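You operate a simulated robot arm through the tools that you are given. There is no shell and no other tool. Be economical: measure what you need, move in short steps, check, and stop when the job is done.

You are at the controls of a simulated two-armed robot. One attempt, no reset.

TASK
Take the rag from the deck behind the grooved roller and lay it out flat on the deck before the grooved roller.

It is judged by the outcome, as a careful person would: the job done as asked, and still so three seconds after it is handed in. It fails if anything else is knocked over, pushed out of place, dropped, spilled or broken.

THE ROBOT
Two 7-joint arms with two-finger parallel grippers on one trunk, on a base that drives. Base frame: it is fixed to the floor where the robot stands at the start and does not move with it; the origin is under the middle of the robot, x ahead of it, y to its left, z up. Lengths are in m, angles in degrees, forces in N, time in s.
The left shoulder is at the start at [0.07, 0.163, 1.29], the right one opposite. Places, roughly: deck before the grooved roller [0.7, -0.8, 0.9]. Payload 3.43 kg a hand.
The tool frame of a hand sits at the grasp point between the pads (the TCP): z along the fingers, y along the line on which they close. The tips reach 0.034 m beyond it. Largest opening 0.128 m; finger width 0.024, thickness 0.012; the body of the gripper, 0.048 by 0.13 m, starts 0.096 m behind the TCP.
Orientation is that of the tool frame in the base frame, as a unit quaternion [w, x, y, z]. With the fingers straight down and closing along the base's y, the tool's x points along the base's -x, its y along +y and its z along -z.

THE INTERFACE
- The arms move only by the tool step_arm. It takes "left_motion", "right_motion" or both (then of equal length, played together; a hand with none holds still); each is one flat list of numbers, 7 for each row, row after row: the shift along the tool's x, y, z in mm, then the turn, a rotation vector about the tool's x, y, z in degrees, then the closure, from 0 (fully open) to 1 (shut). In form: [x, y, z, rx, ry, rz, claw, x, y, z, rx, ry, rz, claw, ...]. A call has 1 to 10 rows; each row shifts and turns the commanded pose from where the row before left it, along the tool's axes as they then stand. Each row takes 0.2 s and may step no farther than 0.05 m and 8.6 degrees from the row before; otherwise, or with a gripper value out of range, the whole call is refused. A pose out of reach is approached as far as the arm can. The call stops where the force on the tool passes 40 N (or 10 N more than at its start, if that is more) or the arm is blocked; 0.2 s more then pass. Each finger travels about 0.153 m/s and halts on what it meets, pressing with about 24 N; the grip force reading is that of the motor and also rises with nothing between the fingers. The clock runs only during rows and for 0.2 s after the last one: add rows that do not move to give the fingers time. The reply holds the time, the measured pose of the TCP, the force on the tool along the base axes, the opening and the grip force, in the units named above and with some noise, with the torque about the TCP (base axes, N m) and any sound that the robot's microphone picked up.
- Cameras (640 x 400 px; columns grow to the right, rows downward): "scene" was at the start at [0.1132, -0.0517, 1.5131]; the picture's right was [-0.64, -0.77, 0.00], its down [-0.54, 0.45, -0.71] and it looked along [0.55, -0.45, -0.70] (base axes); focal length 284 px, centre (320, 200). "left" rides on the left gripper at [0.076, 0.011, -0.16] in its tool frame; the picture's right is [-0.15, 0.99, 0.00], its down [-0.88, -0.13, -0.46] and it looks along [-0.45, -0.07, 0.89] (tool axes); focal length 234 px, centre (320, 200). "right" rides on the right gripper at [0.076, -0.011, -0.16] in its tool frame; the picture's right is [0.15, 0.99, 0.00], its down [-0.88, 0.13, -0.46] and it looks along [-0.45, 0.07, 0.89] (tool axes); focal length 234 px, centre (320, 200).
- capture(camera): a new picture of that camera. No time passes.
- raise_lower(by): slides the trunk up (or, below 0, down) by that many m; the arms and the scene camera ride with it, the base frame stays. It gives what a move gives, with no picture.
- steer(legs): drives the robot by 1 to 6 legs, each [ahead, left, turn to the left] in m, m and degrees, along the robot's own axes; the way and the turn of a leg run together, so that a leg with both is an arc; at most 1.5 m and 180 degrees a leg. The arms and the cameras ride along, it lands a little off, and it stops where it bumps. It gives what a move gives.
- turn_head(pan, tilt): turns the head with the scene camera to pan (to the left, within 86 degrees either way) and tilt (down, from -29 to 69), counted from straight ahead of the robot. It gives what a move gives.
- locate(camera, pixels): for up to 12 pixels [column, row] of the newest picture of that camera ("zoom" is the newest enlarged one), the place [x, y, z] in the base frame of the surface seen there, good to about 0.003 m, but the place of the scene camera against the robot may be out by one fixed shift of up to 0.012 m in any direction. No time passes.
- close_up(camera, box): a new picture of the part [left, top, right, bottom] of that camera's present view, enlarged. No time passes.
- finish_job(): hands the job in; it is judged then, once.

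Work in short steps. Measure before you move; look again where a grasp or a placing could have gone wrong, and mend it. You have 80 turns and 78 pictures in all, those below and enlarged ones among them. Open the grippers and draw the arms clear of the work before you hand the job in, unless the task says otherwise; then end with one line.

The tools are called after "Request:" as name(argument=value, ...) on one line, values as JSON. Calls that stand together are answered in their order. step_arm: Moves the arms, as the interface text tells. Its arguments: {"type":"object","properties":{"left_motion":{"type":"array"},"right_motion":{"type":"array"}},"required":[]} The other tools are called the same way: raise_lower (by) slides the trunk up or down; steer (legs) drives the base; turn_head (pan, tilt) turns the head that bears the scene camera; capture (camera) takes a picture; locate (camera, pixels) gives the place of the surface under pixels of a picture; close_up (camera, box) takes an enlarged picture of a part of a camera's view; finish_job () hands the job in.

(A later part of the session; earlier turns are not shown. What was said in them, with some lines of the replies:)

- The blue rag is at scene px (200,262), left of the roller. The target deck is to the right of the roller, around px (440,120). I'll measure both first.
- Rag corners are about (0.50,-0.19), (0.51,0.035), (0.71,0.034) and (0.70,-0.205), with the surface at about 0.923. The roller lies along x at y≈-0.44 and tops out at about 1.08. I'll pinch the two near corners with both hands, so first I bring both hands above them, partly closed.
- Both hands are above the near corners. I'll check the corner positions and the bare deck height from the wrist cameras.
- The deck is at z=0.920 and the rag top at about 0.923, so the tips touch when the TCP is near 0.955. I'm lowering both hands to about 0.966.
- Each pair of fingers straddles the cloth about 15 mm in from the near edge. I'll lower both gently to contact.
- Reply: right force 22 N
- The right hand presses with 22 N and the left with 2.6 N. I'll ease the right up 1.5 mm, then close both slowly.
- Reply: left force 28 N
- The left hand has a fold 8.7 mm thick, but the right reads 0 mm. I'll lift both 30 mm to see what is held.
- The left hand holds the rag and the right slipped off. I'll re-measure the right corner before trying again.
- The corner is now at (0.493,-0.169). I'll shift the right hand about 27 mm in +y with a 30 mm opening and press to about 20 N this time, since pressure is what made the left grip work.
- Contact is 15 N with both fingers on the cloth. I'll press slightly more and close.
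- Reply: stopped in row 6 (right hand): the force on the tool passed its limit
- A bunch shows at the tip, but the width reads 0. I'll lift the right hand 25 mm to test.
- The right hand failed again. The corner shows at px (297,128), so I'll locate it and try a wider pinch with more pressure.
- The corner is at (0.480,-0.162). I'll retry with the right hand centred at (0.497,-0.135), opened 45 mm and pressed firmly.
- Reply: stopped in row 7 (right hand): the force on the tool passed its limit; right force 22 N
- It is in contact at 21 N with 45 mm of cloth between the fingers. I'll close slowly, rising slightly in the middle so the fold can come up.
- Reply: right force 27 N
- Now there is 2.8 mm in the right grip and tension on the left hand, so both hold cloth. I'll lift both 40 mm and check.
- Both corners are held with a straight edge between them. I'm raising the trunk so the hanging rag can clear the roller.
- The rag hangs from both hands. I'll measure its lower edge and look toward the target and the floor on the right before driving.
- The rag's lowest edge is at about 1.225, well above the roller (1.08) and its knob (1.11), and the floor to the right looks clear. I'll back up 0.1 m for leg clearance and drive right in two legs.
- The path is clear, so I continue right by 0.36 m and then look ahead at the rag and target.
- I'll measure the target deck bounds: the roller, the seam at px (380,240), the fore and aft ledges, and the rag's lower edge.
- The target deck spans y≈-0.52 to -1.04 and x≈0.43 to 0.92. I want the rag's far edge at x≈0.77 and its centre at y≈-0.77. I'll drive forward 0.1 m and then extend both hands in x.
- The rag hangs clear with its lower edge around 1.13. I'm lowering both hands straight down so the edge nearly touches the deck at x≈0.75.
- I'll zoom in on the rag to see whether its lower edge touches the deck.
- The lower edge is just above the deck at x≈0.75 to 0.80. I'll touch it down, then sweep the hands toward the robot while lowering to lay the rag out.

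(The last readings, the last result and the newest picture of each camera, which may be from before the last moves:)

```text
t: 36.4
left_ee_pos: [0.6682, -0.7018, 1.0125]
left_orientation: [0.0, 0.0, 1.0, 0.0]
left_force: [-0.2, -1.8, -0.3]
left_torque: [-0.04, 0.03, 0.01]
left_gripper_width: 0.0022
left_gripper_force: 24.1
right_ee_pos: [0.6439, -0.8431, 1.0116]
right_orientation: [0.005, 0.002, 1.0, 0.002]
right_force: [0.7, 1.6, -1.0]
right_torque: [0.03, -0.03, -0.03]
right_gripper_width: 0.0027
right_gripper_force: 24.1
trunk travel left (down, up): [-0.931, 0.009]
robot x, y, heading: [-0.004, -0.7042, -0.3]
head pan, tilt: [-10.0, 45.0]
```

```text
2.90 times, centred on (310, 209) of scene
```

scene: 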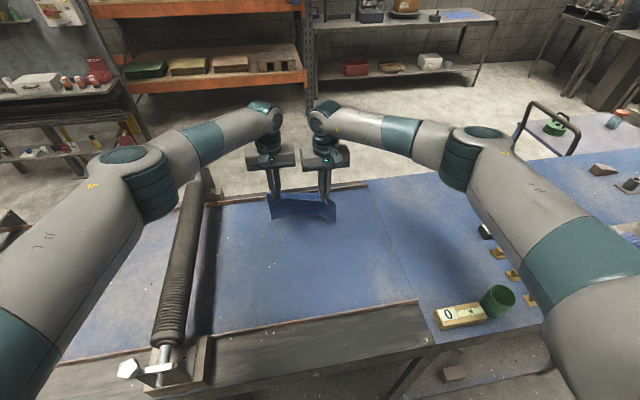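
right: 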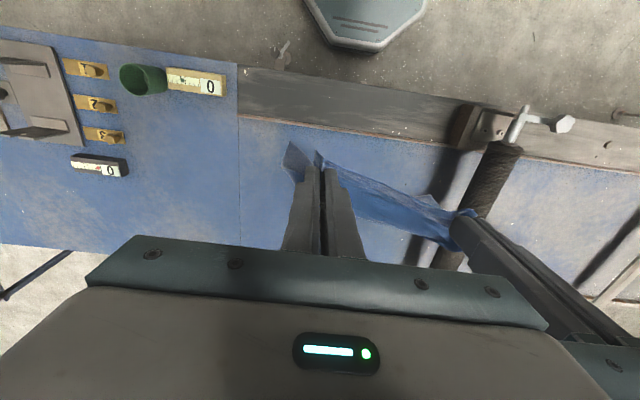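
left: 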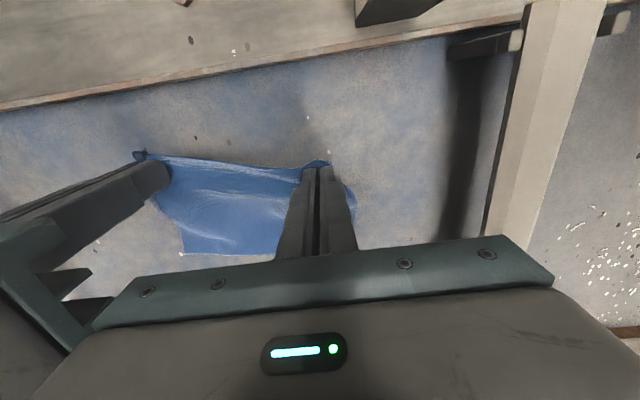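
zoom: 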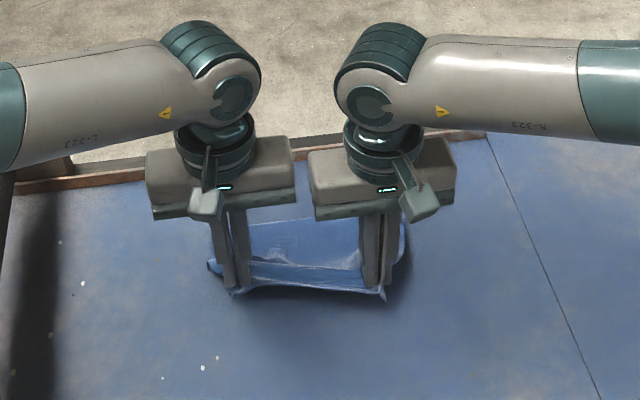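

The rag trails out beyond the hands as planned. I'll continue toward the robot and down.

Request:
step_arm(right_motion=[16, 0, 12, 0, 0, 0, 1, 16, 0, 12, 0, 0, 0, 1, 16, 0, 12, 0, 0, 0, 1, 16, 0, 10, 0, 0, 0, 1, 14, 0, 4, 0, 0, 0, 1, 0, 0, 0, 0, 0, 0, 1], left_motion=[16, 0, 12, 0, 0, 0, 1, 16, 0, 12, 0, 0, 0, 1, 16, 0, 12, 0, 0, 0, 1, 16, 0, 10, 0, 0, 0, 1, 14, 0, 4, 0, 0, 0, 1, 0, 0, 0, 0, 0, 0, 1])

Request:
close_up(camera="scene", box=[200, 140, 420, 278])

Request:
capture(camera="left")

Request:
capture(camera="right")

```text
t: 37.8
left_ee_pos: [0.5878, -0.7014, 0.9632]
left_orientation: [0.0, 0.001, 1.0, -0.001]
left_force: [-0.9, -2.9, 1.0]
left_torque: [-0.06, 0.07, -0.07]
left_gripper_width: 0.0024
left_gripper_force: 24.5
right_ee_pos: [0.5645, -0.844, 0.9598]
right_orientation: [0.005, 0.002, 1.0, 0.002]
right_force: [0.0, 2.6, 0.5]
right_torque: [0.04, 0.0, -0.04]
right_gripper_width: 0.0024
right_gripper_force: 24.2
trunk travel left (down, up): [-0.931, 0.009]
robot x, y, heading: [0.0011, -0.7078, -0.0]
head pan, tilt: [-10.0, 45.0]
```

```text
2.90 times, centred on (310, 209) of scene
```

zoom: 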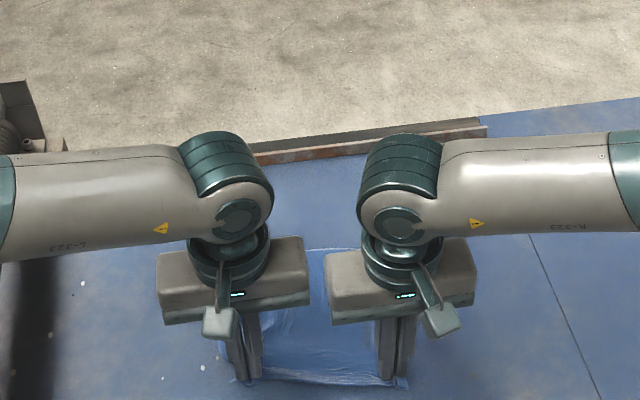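

```text
47 pictures are left
```

left: 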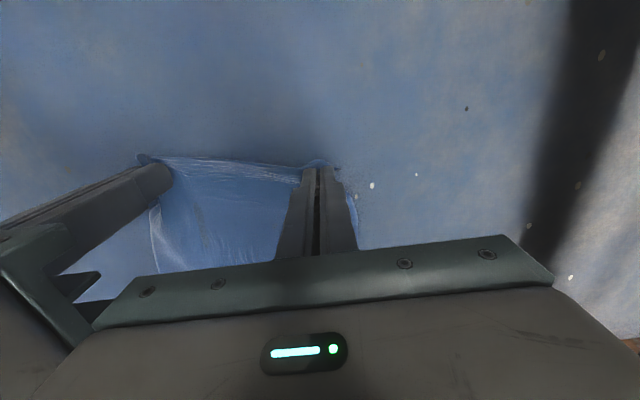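

```text
46 pictures are left
```

right: 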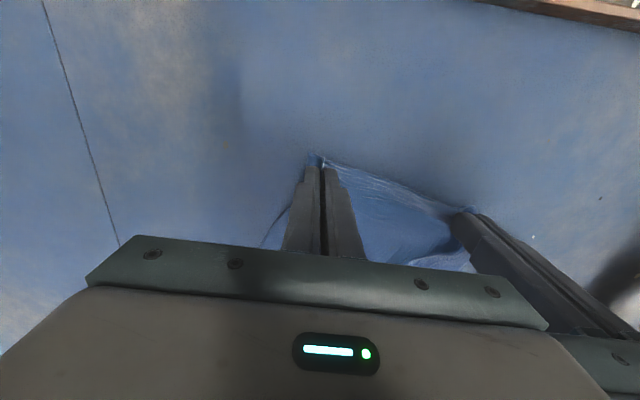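

Both hands are nearly down. I'll pull 20 mm more to straighten the rag, lower about 4 mm, then open slowly near the deck so the fingers spread the bunches.

Request:
step_arm(right_motion=[10, 0, 1, 0, 0, 0, 1, 10, 0, 1, 0, 0, 0, 1, 0, 0, 0.5, 0, 0, 0, 1, 0, 0, 0, 0, 0, 0, 0.95, 0, 0, 0, 0, 0, 0, 0.88, 0, 0, 0, 0, 0, 0, 0.8, 0, 0, 0, 0, 0, 0, 0.72, 0, 0, 0, 0, 0, 0, 0.66], left_motion=[10, 0, 3, 0, 0, 0, 1, 10, 0, 2, 0, 0, 0, 1, 0, 0, 1, 0, 0, 0, 1, 0, 0, 0, 0, 0, 0, 0.95, 0, 0, 0, 0, 0, 0, 0.88, 0, 0, 0, 0, 0, 0, 0.8, 0, 0, 0, 0, 0, 0, 0.72, 0, 0, 0, 0, 0, 0, 0.66])

Request:
capture(camera="left")

Request:
capture(camera="right")

```text
t: 39.6
left_ee_pos: [0.5677, -0.7014, 0.9582]
left_orientation: [0.001, 0.001, 1.0, 0.001]
left_force: [-0.1, 0.6, 0.6]
left_torque: [0.02, 0.01, 0.04]
left_gripper_width: 0.0434
left_gripper_force: 0.0
right_ee_pos: [0.5452, -0.8434, 0.9574]
right_orientation: [0.005, 0.001, 1.0, 0.002]
right_force: [0.7, 0.2, -0.5]
right_torque: [0.0, 0.04, -0.01]
right_gripper_width: 0.0435
right_gripper_force: 0.0
trunk travel left (down, up): [-0.931, 0.009]
robot x, y, heading: [-0.0008, -0.7055, -0.2]
head pan, tilt: [-10.0, 45.0]
```

```text
45 pictures are left
```

left: 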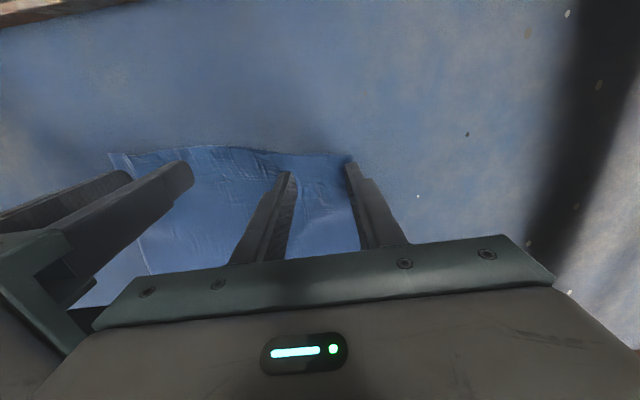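

```text
44 pictures are left
```

right: 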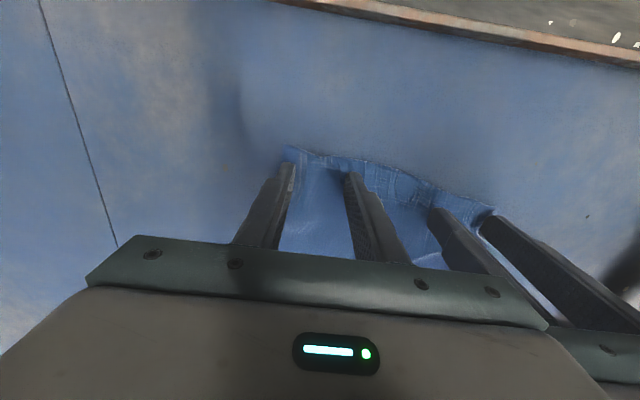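

The corners have opened and the rag is free, spread nicely. I'll lift both hands straight up 0.2 m and look.

Request:
step_arm(right_motion=[0, 0, -5, 0, 0, 0, 0.66, 0, 0, -20, 0, 0, 0, 0.66, 0, 0, -35, 0, 0, 0, 0.66, 0, 0, -35, 0, 0, 0, 0.66, 0, 0, -35, 0, 0, 0, 0.66, 0, 0, -35, 0, 0, 0, 0.66, 0, 0, -35, 0, 0, 0, 0.66], left_motion=[0, 0, -5, 0, 0, 0, 0.66, 0, 0, -20, 0, 0, 0, 0.66, 0, 0, -35, 0, 0, 0, 0.66, 0, 0, -35, 0, 0, 0, 0.66, 0, 0, -35, 0, 0, 0, 0.66, 0, 0, -35, 0, 0, 0, 0.66, 0, 0, -35, 0, 0, 0, 0.66])

Request:
capture(camera="right")

Request:
capture(camera="left")

Request:
capture(camera="scene")

```text
t: 41.2
left_ee_pos: [0.5694, -0.7013, 1.1606]
left_orientation: [0.0, 0.002, 1.0, 0.001]
left_force: [0.4, -0.4, 0.0]
left_torque: [0.02, 0.0, -0.02]
left_gripper_width: 0.0436
left_gripper_force: 0.1
right_ee_pos: [0.5452, -0.8448, 1.1589]
right_orientation: [0.005, 0.002, 1.0, 0.003]
right_force: [0.2, -0.4, 0.3]
right_torque: [0.02, -0.01, 0.01]
right_gripper_width: 0.0435
right_gripper_force: 0.0
trunk travel left (down, up): [-0.931, 0.009]
robot x, y, heading: [-0.0018, -0.7096, -0.3]
head pan, tilt: [-10.0, 45.0]
```

```text
43 pictures are left
```

right: 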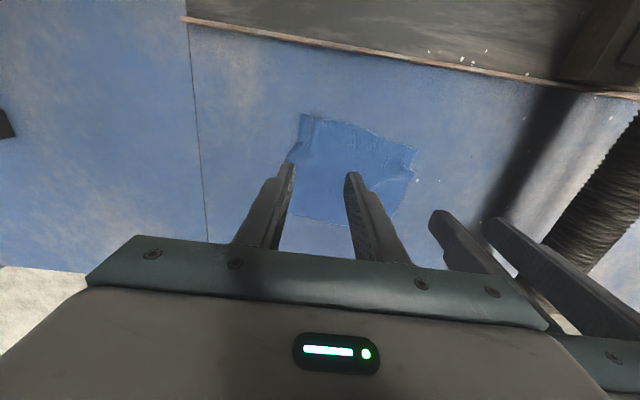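

```text
42 pictures are left
```

left: 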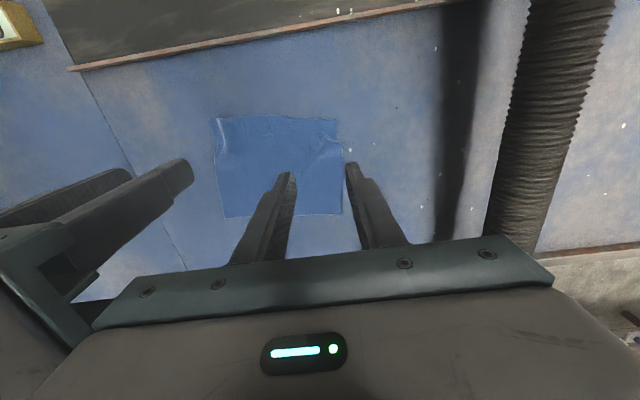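

```text
41 pictures are left
```

scene: 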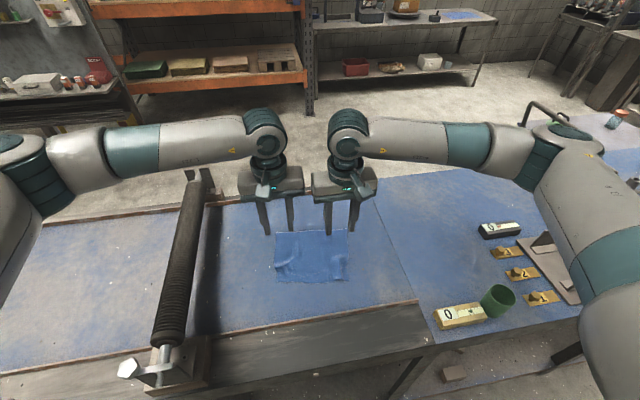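

The rag lies almost flat with small wrinkles near the near corners. I'll take close-ups to judge them.

Request:
close_up(camera="scene", box=[250, 215, 370, 290])

Request:
locate(camera="zoom", pixels=[[135, 350], [190, 285], [210, 265], [500, 350], [515, 345], [300, 200], [350, 300], [480, 300], [140, 100], [530, 110], [420, 330], [160, 320]])

Request:
close_up(camera="left", box=[190, 90, 390, 240])

Request:
close_up(camera="right", box=[260, 90, 450, 240])

```text
5.33 times, centred on (310, 252) of scene
```

zoom: 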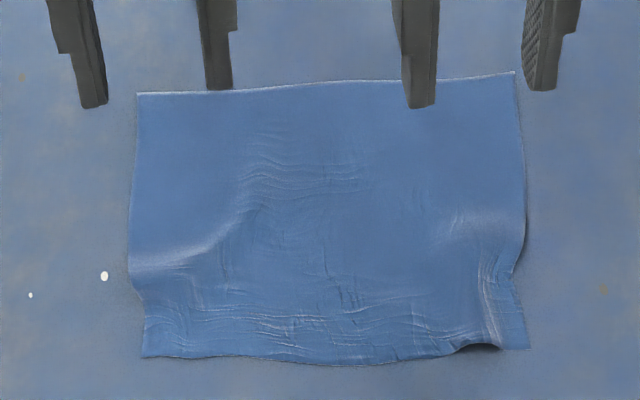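

```text
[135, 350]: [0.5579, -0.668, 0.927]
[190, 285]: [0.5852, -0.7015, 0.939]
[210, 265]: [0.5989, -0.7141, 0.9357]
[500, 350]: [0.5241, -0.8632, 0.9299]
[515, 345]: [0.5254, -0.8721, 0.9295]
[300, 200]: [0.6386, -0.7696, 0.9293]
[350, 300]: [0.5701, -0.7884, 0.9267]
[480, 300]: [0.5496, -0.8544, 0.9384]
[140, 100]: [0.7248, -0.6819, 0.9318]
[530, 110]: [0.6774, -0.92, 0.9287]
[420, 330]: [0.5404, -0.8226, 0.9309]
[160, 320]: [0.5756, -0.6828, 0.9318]
```

```text
2.67 times, centred on (290, 165) of left
```

zoom: 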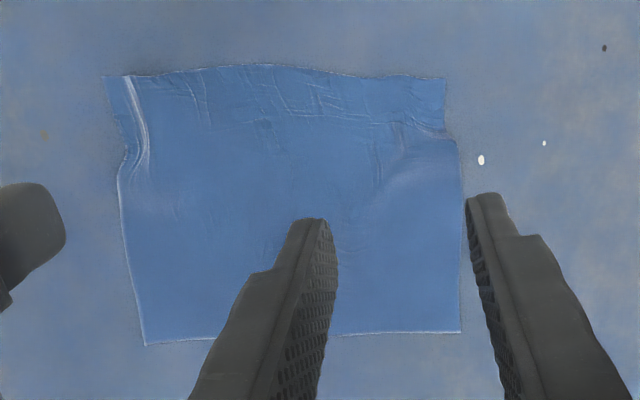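

```text
2.67 times, centred on (355, 165) of right
```

zoom: 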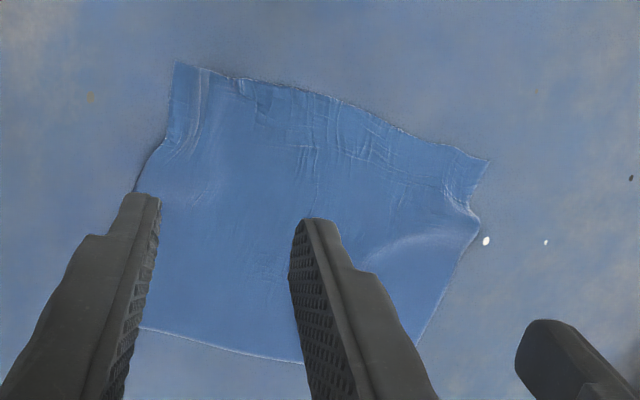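

Two low ridges about 1 cm high remain beside the near corners. I'll get precise corner and ridge positions from the wrist cameras, then draw each corner gently outward.

Request:
locate(camera="left", pixels=[[336, 122], [338, 142], [325, 140], [315, 157], [340, 180]])

Request:
locate(camera="right", pixels=[[303, 116], [310, 127], [304, 144], [295, 145], [300, 128], [325, 130]])

```text
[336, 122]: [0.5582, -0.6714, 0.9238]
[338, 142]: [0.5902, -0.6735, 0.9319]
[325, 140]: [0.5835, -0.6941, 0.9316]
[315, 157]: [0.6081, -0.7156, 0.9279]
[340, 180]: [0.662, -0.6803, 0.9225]
```

```text
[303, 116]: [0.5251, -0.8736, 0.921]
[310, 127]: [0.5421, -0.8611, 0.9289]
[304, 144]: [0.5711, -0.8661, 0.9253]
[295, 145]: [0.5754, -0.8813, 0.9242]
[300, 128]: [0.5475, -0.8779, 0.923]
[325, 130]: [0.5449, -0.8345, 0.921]
```

Left corner is (0.558,-0.671) and right corner is (0.525,-0.874). I'll close the fingers and come down to just above each corner patch.

Request:
step_arm(right_motion=[4, -12, 0, 0, 0, 0, 0.85, 5, -11, 0, 0, 0, 0, 1, 0, 0, 40, 0, 0, 0, 1, 0, 0, 40, 0, 0, 0, 1, 0, 0, 40, 0, 0, 0, 1, 0, 0, 40, 0, 0, 0, 1, 0, 0, 25, 0, 0, 0, 1, 0, 0, 11, 0, 0, 0, 1, 0, 0, 0, 0, 0, 0, 1], left_motion=[1, 9, 0, 0, 0, 0, 0.85, 1, 9, 0, 0, 0, 0, 1, 0, 0, 40, 0, 0, 0, 1, 0, 0, 40, 0, 0, 0, 1, 0, 0, 40, 0, 0, 0, 1, 0, 0, 40, 0, 0, 0, 1, 0, 0, 25, 0, 0, 0, 1, 0, 0, 12, 0, 0, 0, 1, 0, 0, 0, 0, 0, 0, 1])

Request:
capture(camera="left")

Request:
capture(camera="right")

```text
t: 43.2
left_ee_pos: [0.5676, -0.6832, 0.9621]
left_orientation: [-0.001, 0.001, 1.0, -0.001]
left_force: [-0.3, -0.3, -0.2]
left_torque: [-0.01, 0.01, 0.01]
left_gripper_width: 0.0
left_gripper_force: 23.5
right_ee_pos: [0.5367, -0.8657, 0.9613]
right_orientation: [0.004, 0.001, 1.0, 0.001]
right_force: [-0.3, -0.4, 0.1]
right_torque: [0.0, -0.03, 0.02]
right_gripper_width: 0.0001
right_gripper_force: 23.7
trunk travel left (down, up): [-0.931, 0.009]
robot x, y, heading: [-0.0027, -0.7075, -0.3]
head pan, tilt: [-10.0, 45.0]
```

```text
37 pictures are left
```

left: 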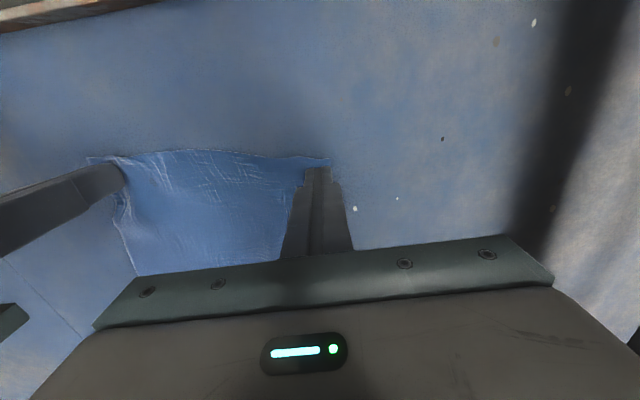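

```text
36 pictures are left
```

right: 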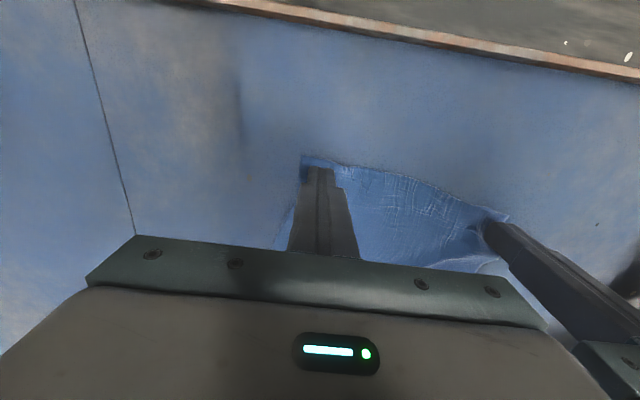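

The tips sit over both corners. I'll lower about 7 to 8 mm to light contact and read the forces.

Request:
step_arm(right_motion=[0, 0, 3, 0, 0, 0, 1, 0, 0, 3, 0, 0, 0, 1, 0, 0, 1, 0, 0, 0, 1, 0, 0, 0, 0, 0, 0, 1], left_motion=[0, 0, 3, 0, 0, 0, 1, 0, 0, 3, 0, 0, 0, 1, 0, 0, 2, 0, 0, 0, 1, 0, 0, 0, 0, 0, 0, 1])

```text
t: 44.2
left_ee_pos: [0.5667, -0.6838, 0.9559]
left_orientation: [0.002, 0.001, 1.0, -0.001]
left_force: [1.5, 1.7, 17.5]
left_torque: [0.03, -0.01, 0.0]
left_gripper_width: 0.0
left_gripper_force: 23.7
right_ee_pos: [0.5363, -0.8659, 0.9568]
right_orientation: [0.006, 0.002, 1.0, 0.001]
right_force: [1.1, -0.5, 1.8]
right_torque: [0.01, 0.0, 0.03]
right_gripper_width: 0.0
right_gripper_force: 23.4
trunk travel left (down, up): [-0.931, 0.009]
robot x, y, heading: [-0.0009, -0.7052, 0.2]
head pan, tilt: [-10.0, 45.0]
```

Left presses with 17 N and right with about 2 N. I'll balance them and drag each corner outward: left toward (-x,+y) and right toward -y.

Request:
step_arm(right_motion=[0, 0, 1, 0, 0, 0, 1, 0.5, -4, 0, 0, 0, 0, 1, 0.5, -4, 0, 0, 0, 0, 1, 0.5, -4, 0, 0, 0, 0, 1, 0.5, -4, 0, 0, 0, 0, 1, 0, 0, 0, 0, 0, 0, 1, 0, 0, -2, 0, 0, 0, 1, 0, 0, -8, 0, 0, 0, 1], left_motion=[0, 0, -0.4, 0, 0, 0, 1, 3, 3, 0, 0, 0, 0, 1, 3, 3, 0, 0, 0, 0, 1, 3, 3, 0, 0, 0, 0, 1, 2, 2, 0, 0, 0, 0, 1, 0, 0, 0, 0, 0, 0, 1, 0, 0, -2, 0, 0, 0, 1, 0, 0, -8, 0, 0, 0, 1])

Request:
step_arm(right_motion=[0, 0, -40, 0, 0, 0, 1, 0, 0, -40, 0, 0, 0, 1, 0, 0, -40, 0, 0, 0, 1, 0, 0, -40, 0, 0, 0, 1, 0, 0, -40, 0, 0, 0, 1], left_motion=[0, 0, -40, 0, 0, 0, 1, 0, 0, -40, 0, 0, 0, 1, 0, 0, -40, 0, 0, 0, 1, 0, 0, -40, 0, 0, 0, 1, 0, 0, -40, 0, 0, 0, 1])

Request:
close_up(camera="scene", box=[250, 215, 370, 290])

```text
t: 46.0
left_ee_pos: [0.5553, -0.6697, 0.9606]
left_orientation: [-0.001, 0.0, 1.0, 0.001]
left_force: [0.2, 0.3, -0.4]
left_torque: [-0.03, 0.0, -0.01]
left_gripper_width: 0.0001
left_gripper_force: 23.8
right_ee_pos: [0.5364, -0.8824, 0.9631]
right_orientation: [0.004, 0.001, 1.0, 0.001]
right_force: [0.4, -0.1, -0.8]
right_torque: [0.0, -0.03, -0.01]
right_gripper_width: 0.0001
right_gripper_force: 24.6
trunk travel left (down, up): [-0.931, 0.009]
robot x, y, heading: [-0.0017, -0.7043, -0.2]
head pan, tilt: [-10.0, 45.0]
```

```text
t: 47.2
left_ee_pos: [0.5568, -0.6719, 1.1668]
left_orientation: [0.001, 0.001, 1.0, 0.0]
left_force: [-0.1, 0.1, 0.3]
left_torque: [-0.01, -0.01, 0.0]
left_gripper_width: 0.0001
left_gripper_force: 23.7
right_ee_pos: [0.5309, -0.8828, 1.164]
right_orientation: [0.005, 0.002, 1.0, 0.002]
right_force: [-0.2, -0.2, -0.7]
right_torque: [-0.01, 0.01, 0.01]
right_gripper_width: 0.0
right_gripper_force: 24.0
trunk travel left (down, up): [-0.931, 0.009]
robot x, y, heading: [-0.0037, -0.7069, -0.2]
head pan, tilt: [-10.0, 45.0]
```

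```text
5.33 times, centred on (310, 252) of scene
```

zoom: 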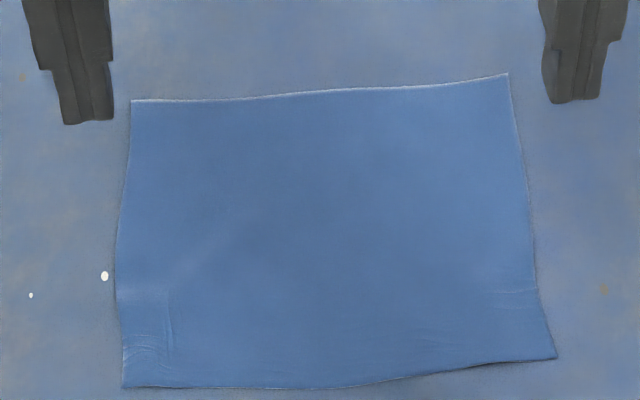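

The rag now lies flat. I'll raise the hands, open the grippers, and then back the robot away from the table.

Request:
step_arm(right_motion=[0, 0, -40, 0, 0, 0, 0.8, 0, 0, -40, 0, 0, 0, 0.5, 0, 0, -40, 0, 0, 0, 0.2, 0, 0, -40, 0, 0, 0, 0, 0, 0, 0, 0, 0, 0, 0], left_motion=[0, 0, -40, 0, 0, 0, 0.8, 0, 0, -40, 0, 0, 0, 0.5, 0, 0, -40, 0, 0, 0, 0.2, 0, 0, -40, 0, 0, 0, 0, 0, 0, 0, 0, 0, 0, 0])

Request:
steer(legs=[[-0.35, 0, 0]])

Request:
capture(camera="scene")

```text
t: 48.4
left_ee_pos: [0.5551, -0.6722, 1.3251]
left_orientation: [0.0, 0.002, 1.0, 0.001]
left_force: [-0.1, -0.5, 0.4]
left_torque: [0.0, 0.0, -0.01]
left_gripper_width: 0.1278
left_gripper_force: 0.0
right_ee_pos: [0.5316, -0.8829, 1.3243]
right_orientation: [0.004, 0.001, 1.0, 0.001]
right_force: [0.4, 0.1, 0.0]
right_torque: [0.03, 0.01, 0.02]
right_gripper_width: 0.1283
right_gripper_force: 0.1
trunk travel left (down, up): [-0.931, 0.009]
robot x, y, heading: [-0.0005, -0.7058, -0.1]
head pan, tilt: [-10.0, 45.0]
```

```text
t: 50.7
left_ee_pos: [0.2129, -0.675, 1.3235]
left_orientation: [-0.001, 0.006, 1.0, -0.001]
left_force: [-0.3, 0.1, 0.2]
left_torque: [0.0, -0.01, -0.03]
left_gripper_width: 0.128
left_gripper_force: 0.1
right_ee_pos: [0.1864, -0.8861, 1.3223]
right_orientation: [0.004, 0.006, 1.0, 0.002]
right_force: [-0.2, -0.3, 0.3]
right_torque: [-0.01, 0.03, 0.0]
right_gripper_width: 0.1278
right_gripper_force: 0.1
trunk travel left (down, up): [-0.931, 0.009]
robot x, y, heading: [-0.3511, -0.7066, -0.8]
head pan, tilt: [-10.0, 45.0]
```

```text
34 pictures are left
```

scene: 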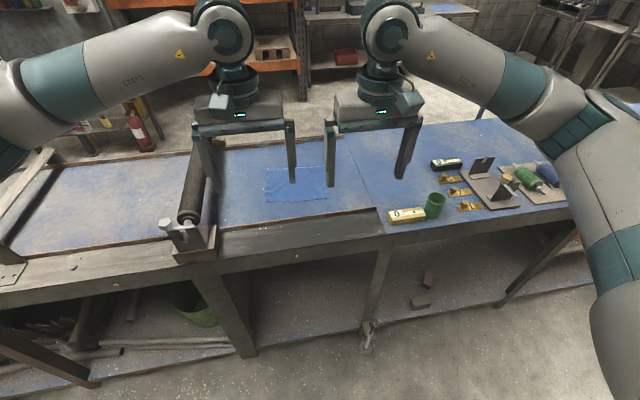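

The rag lies flat before the roller at px (297,184), nothing else has moved, and the arms are clear with the grippers open. I'm handing it in.

Request:
finish_job()

```text
The job is handed in.
```

The rag is laid out flat on the deck before the grooved roller, nothing else was moved, and the job is handed in.
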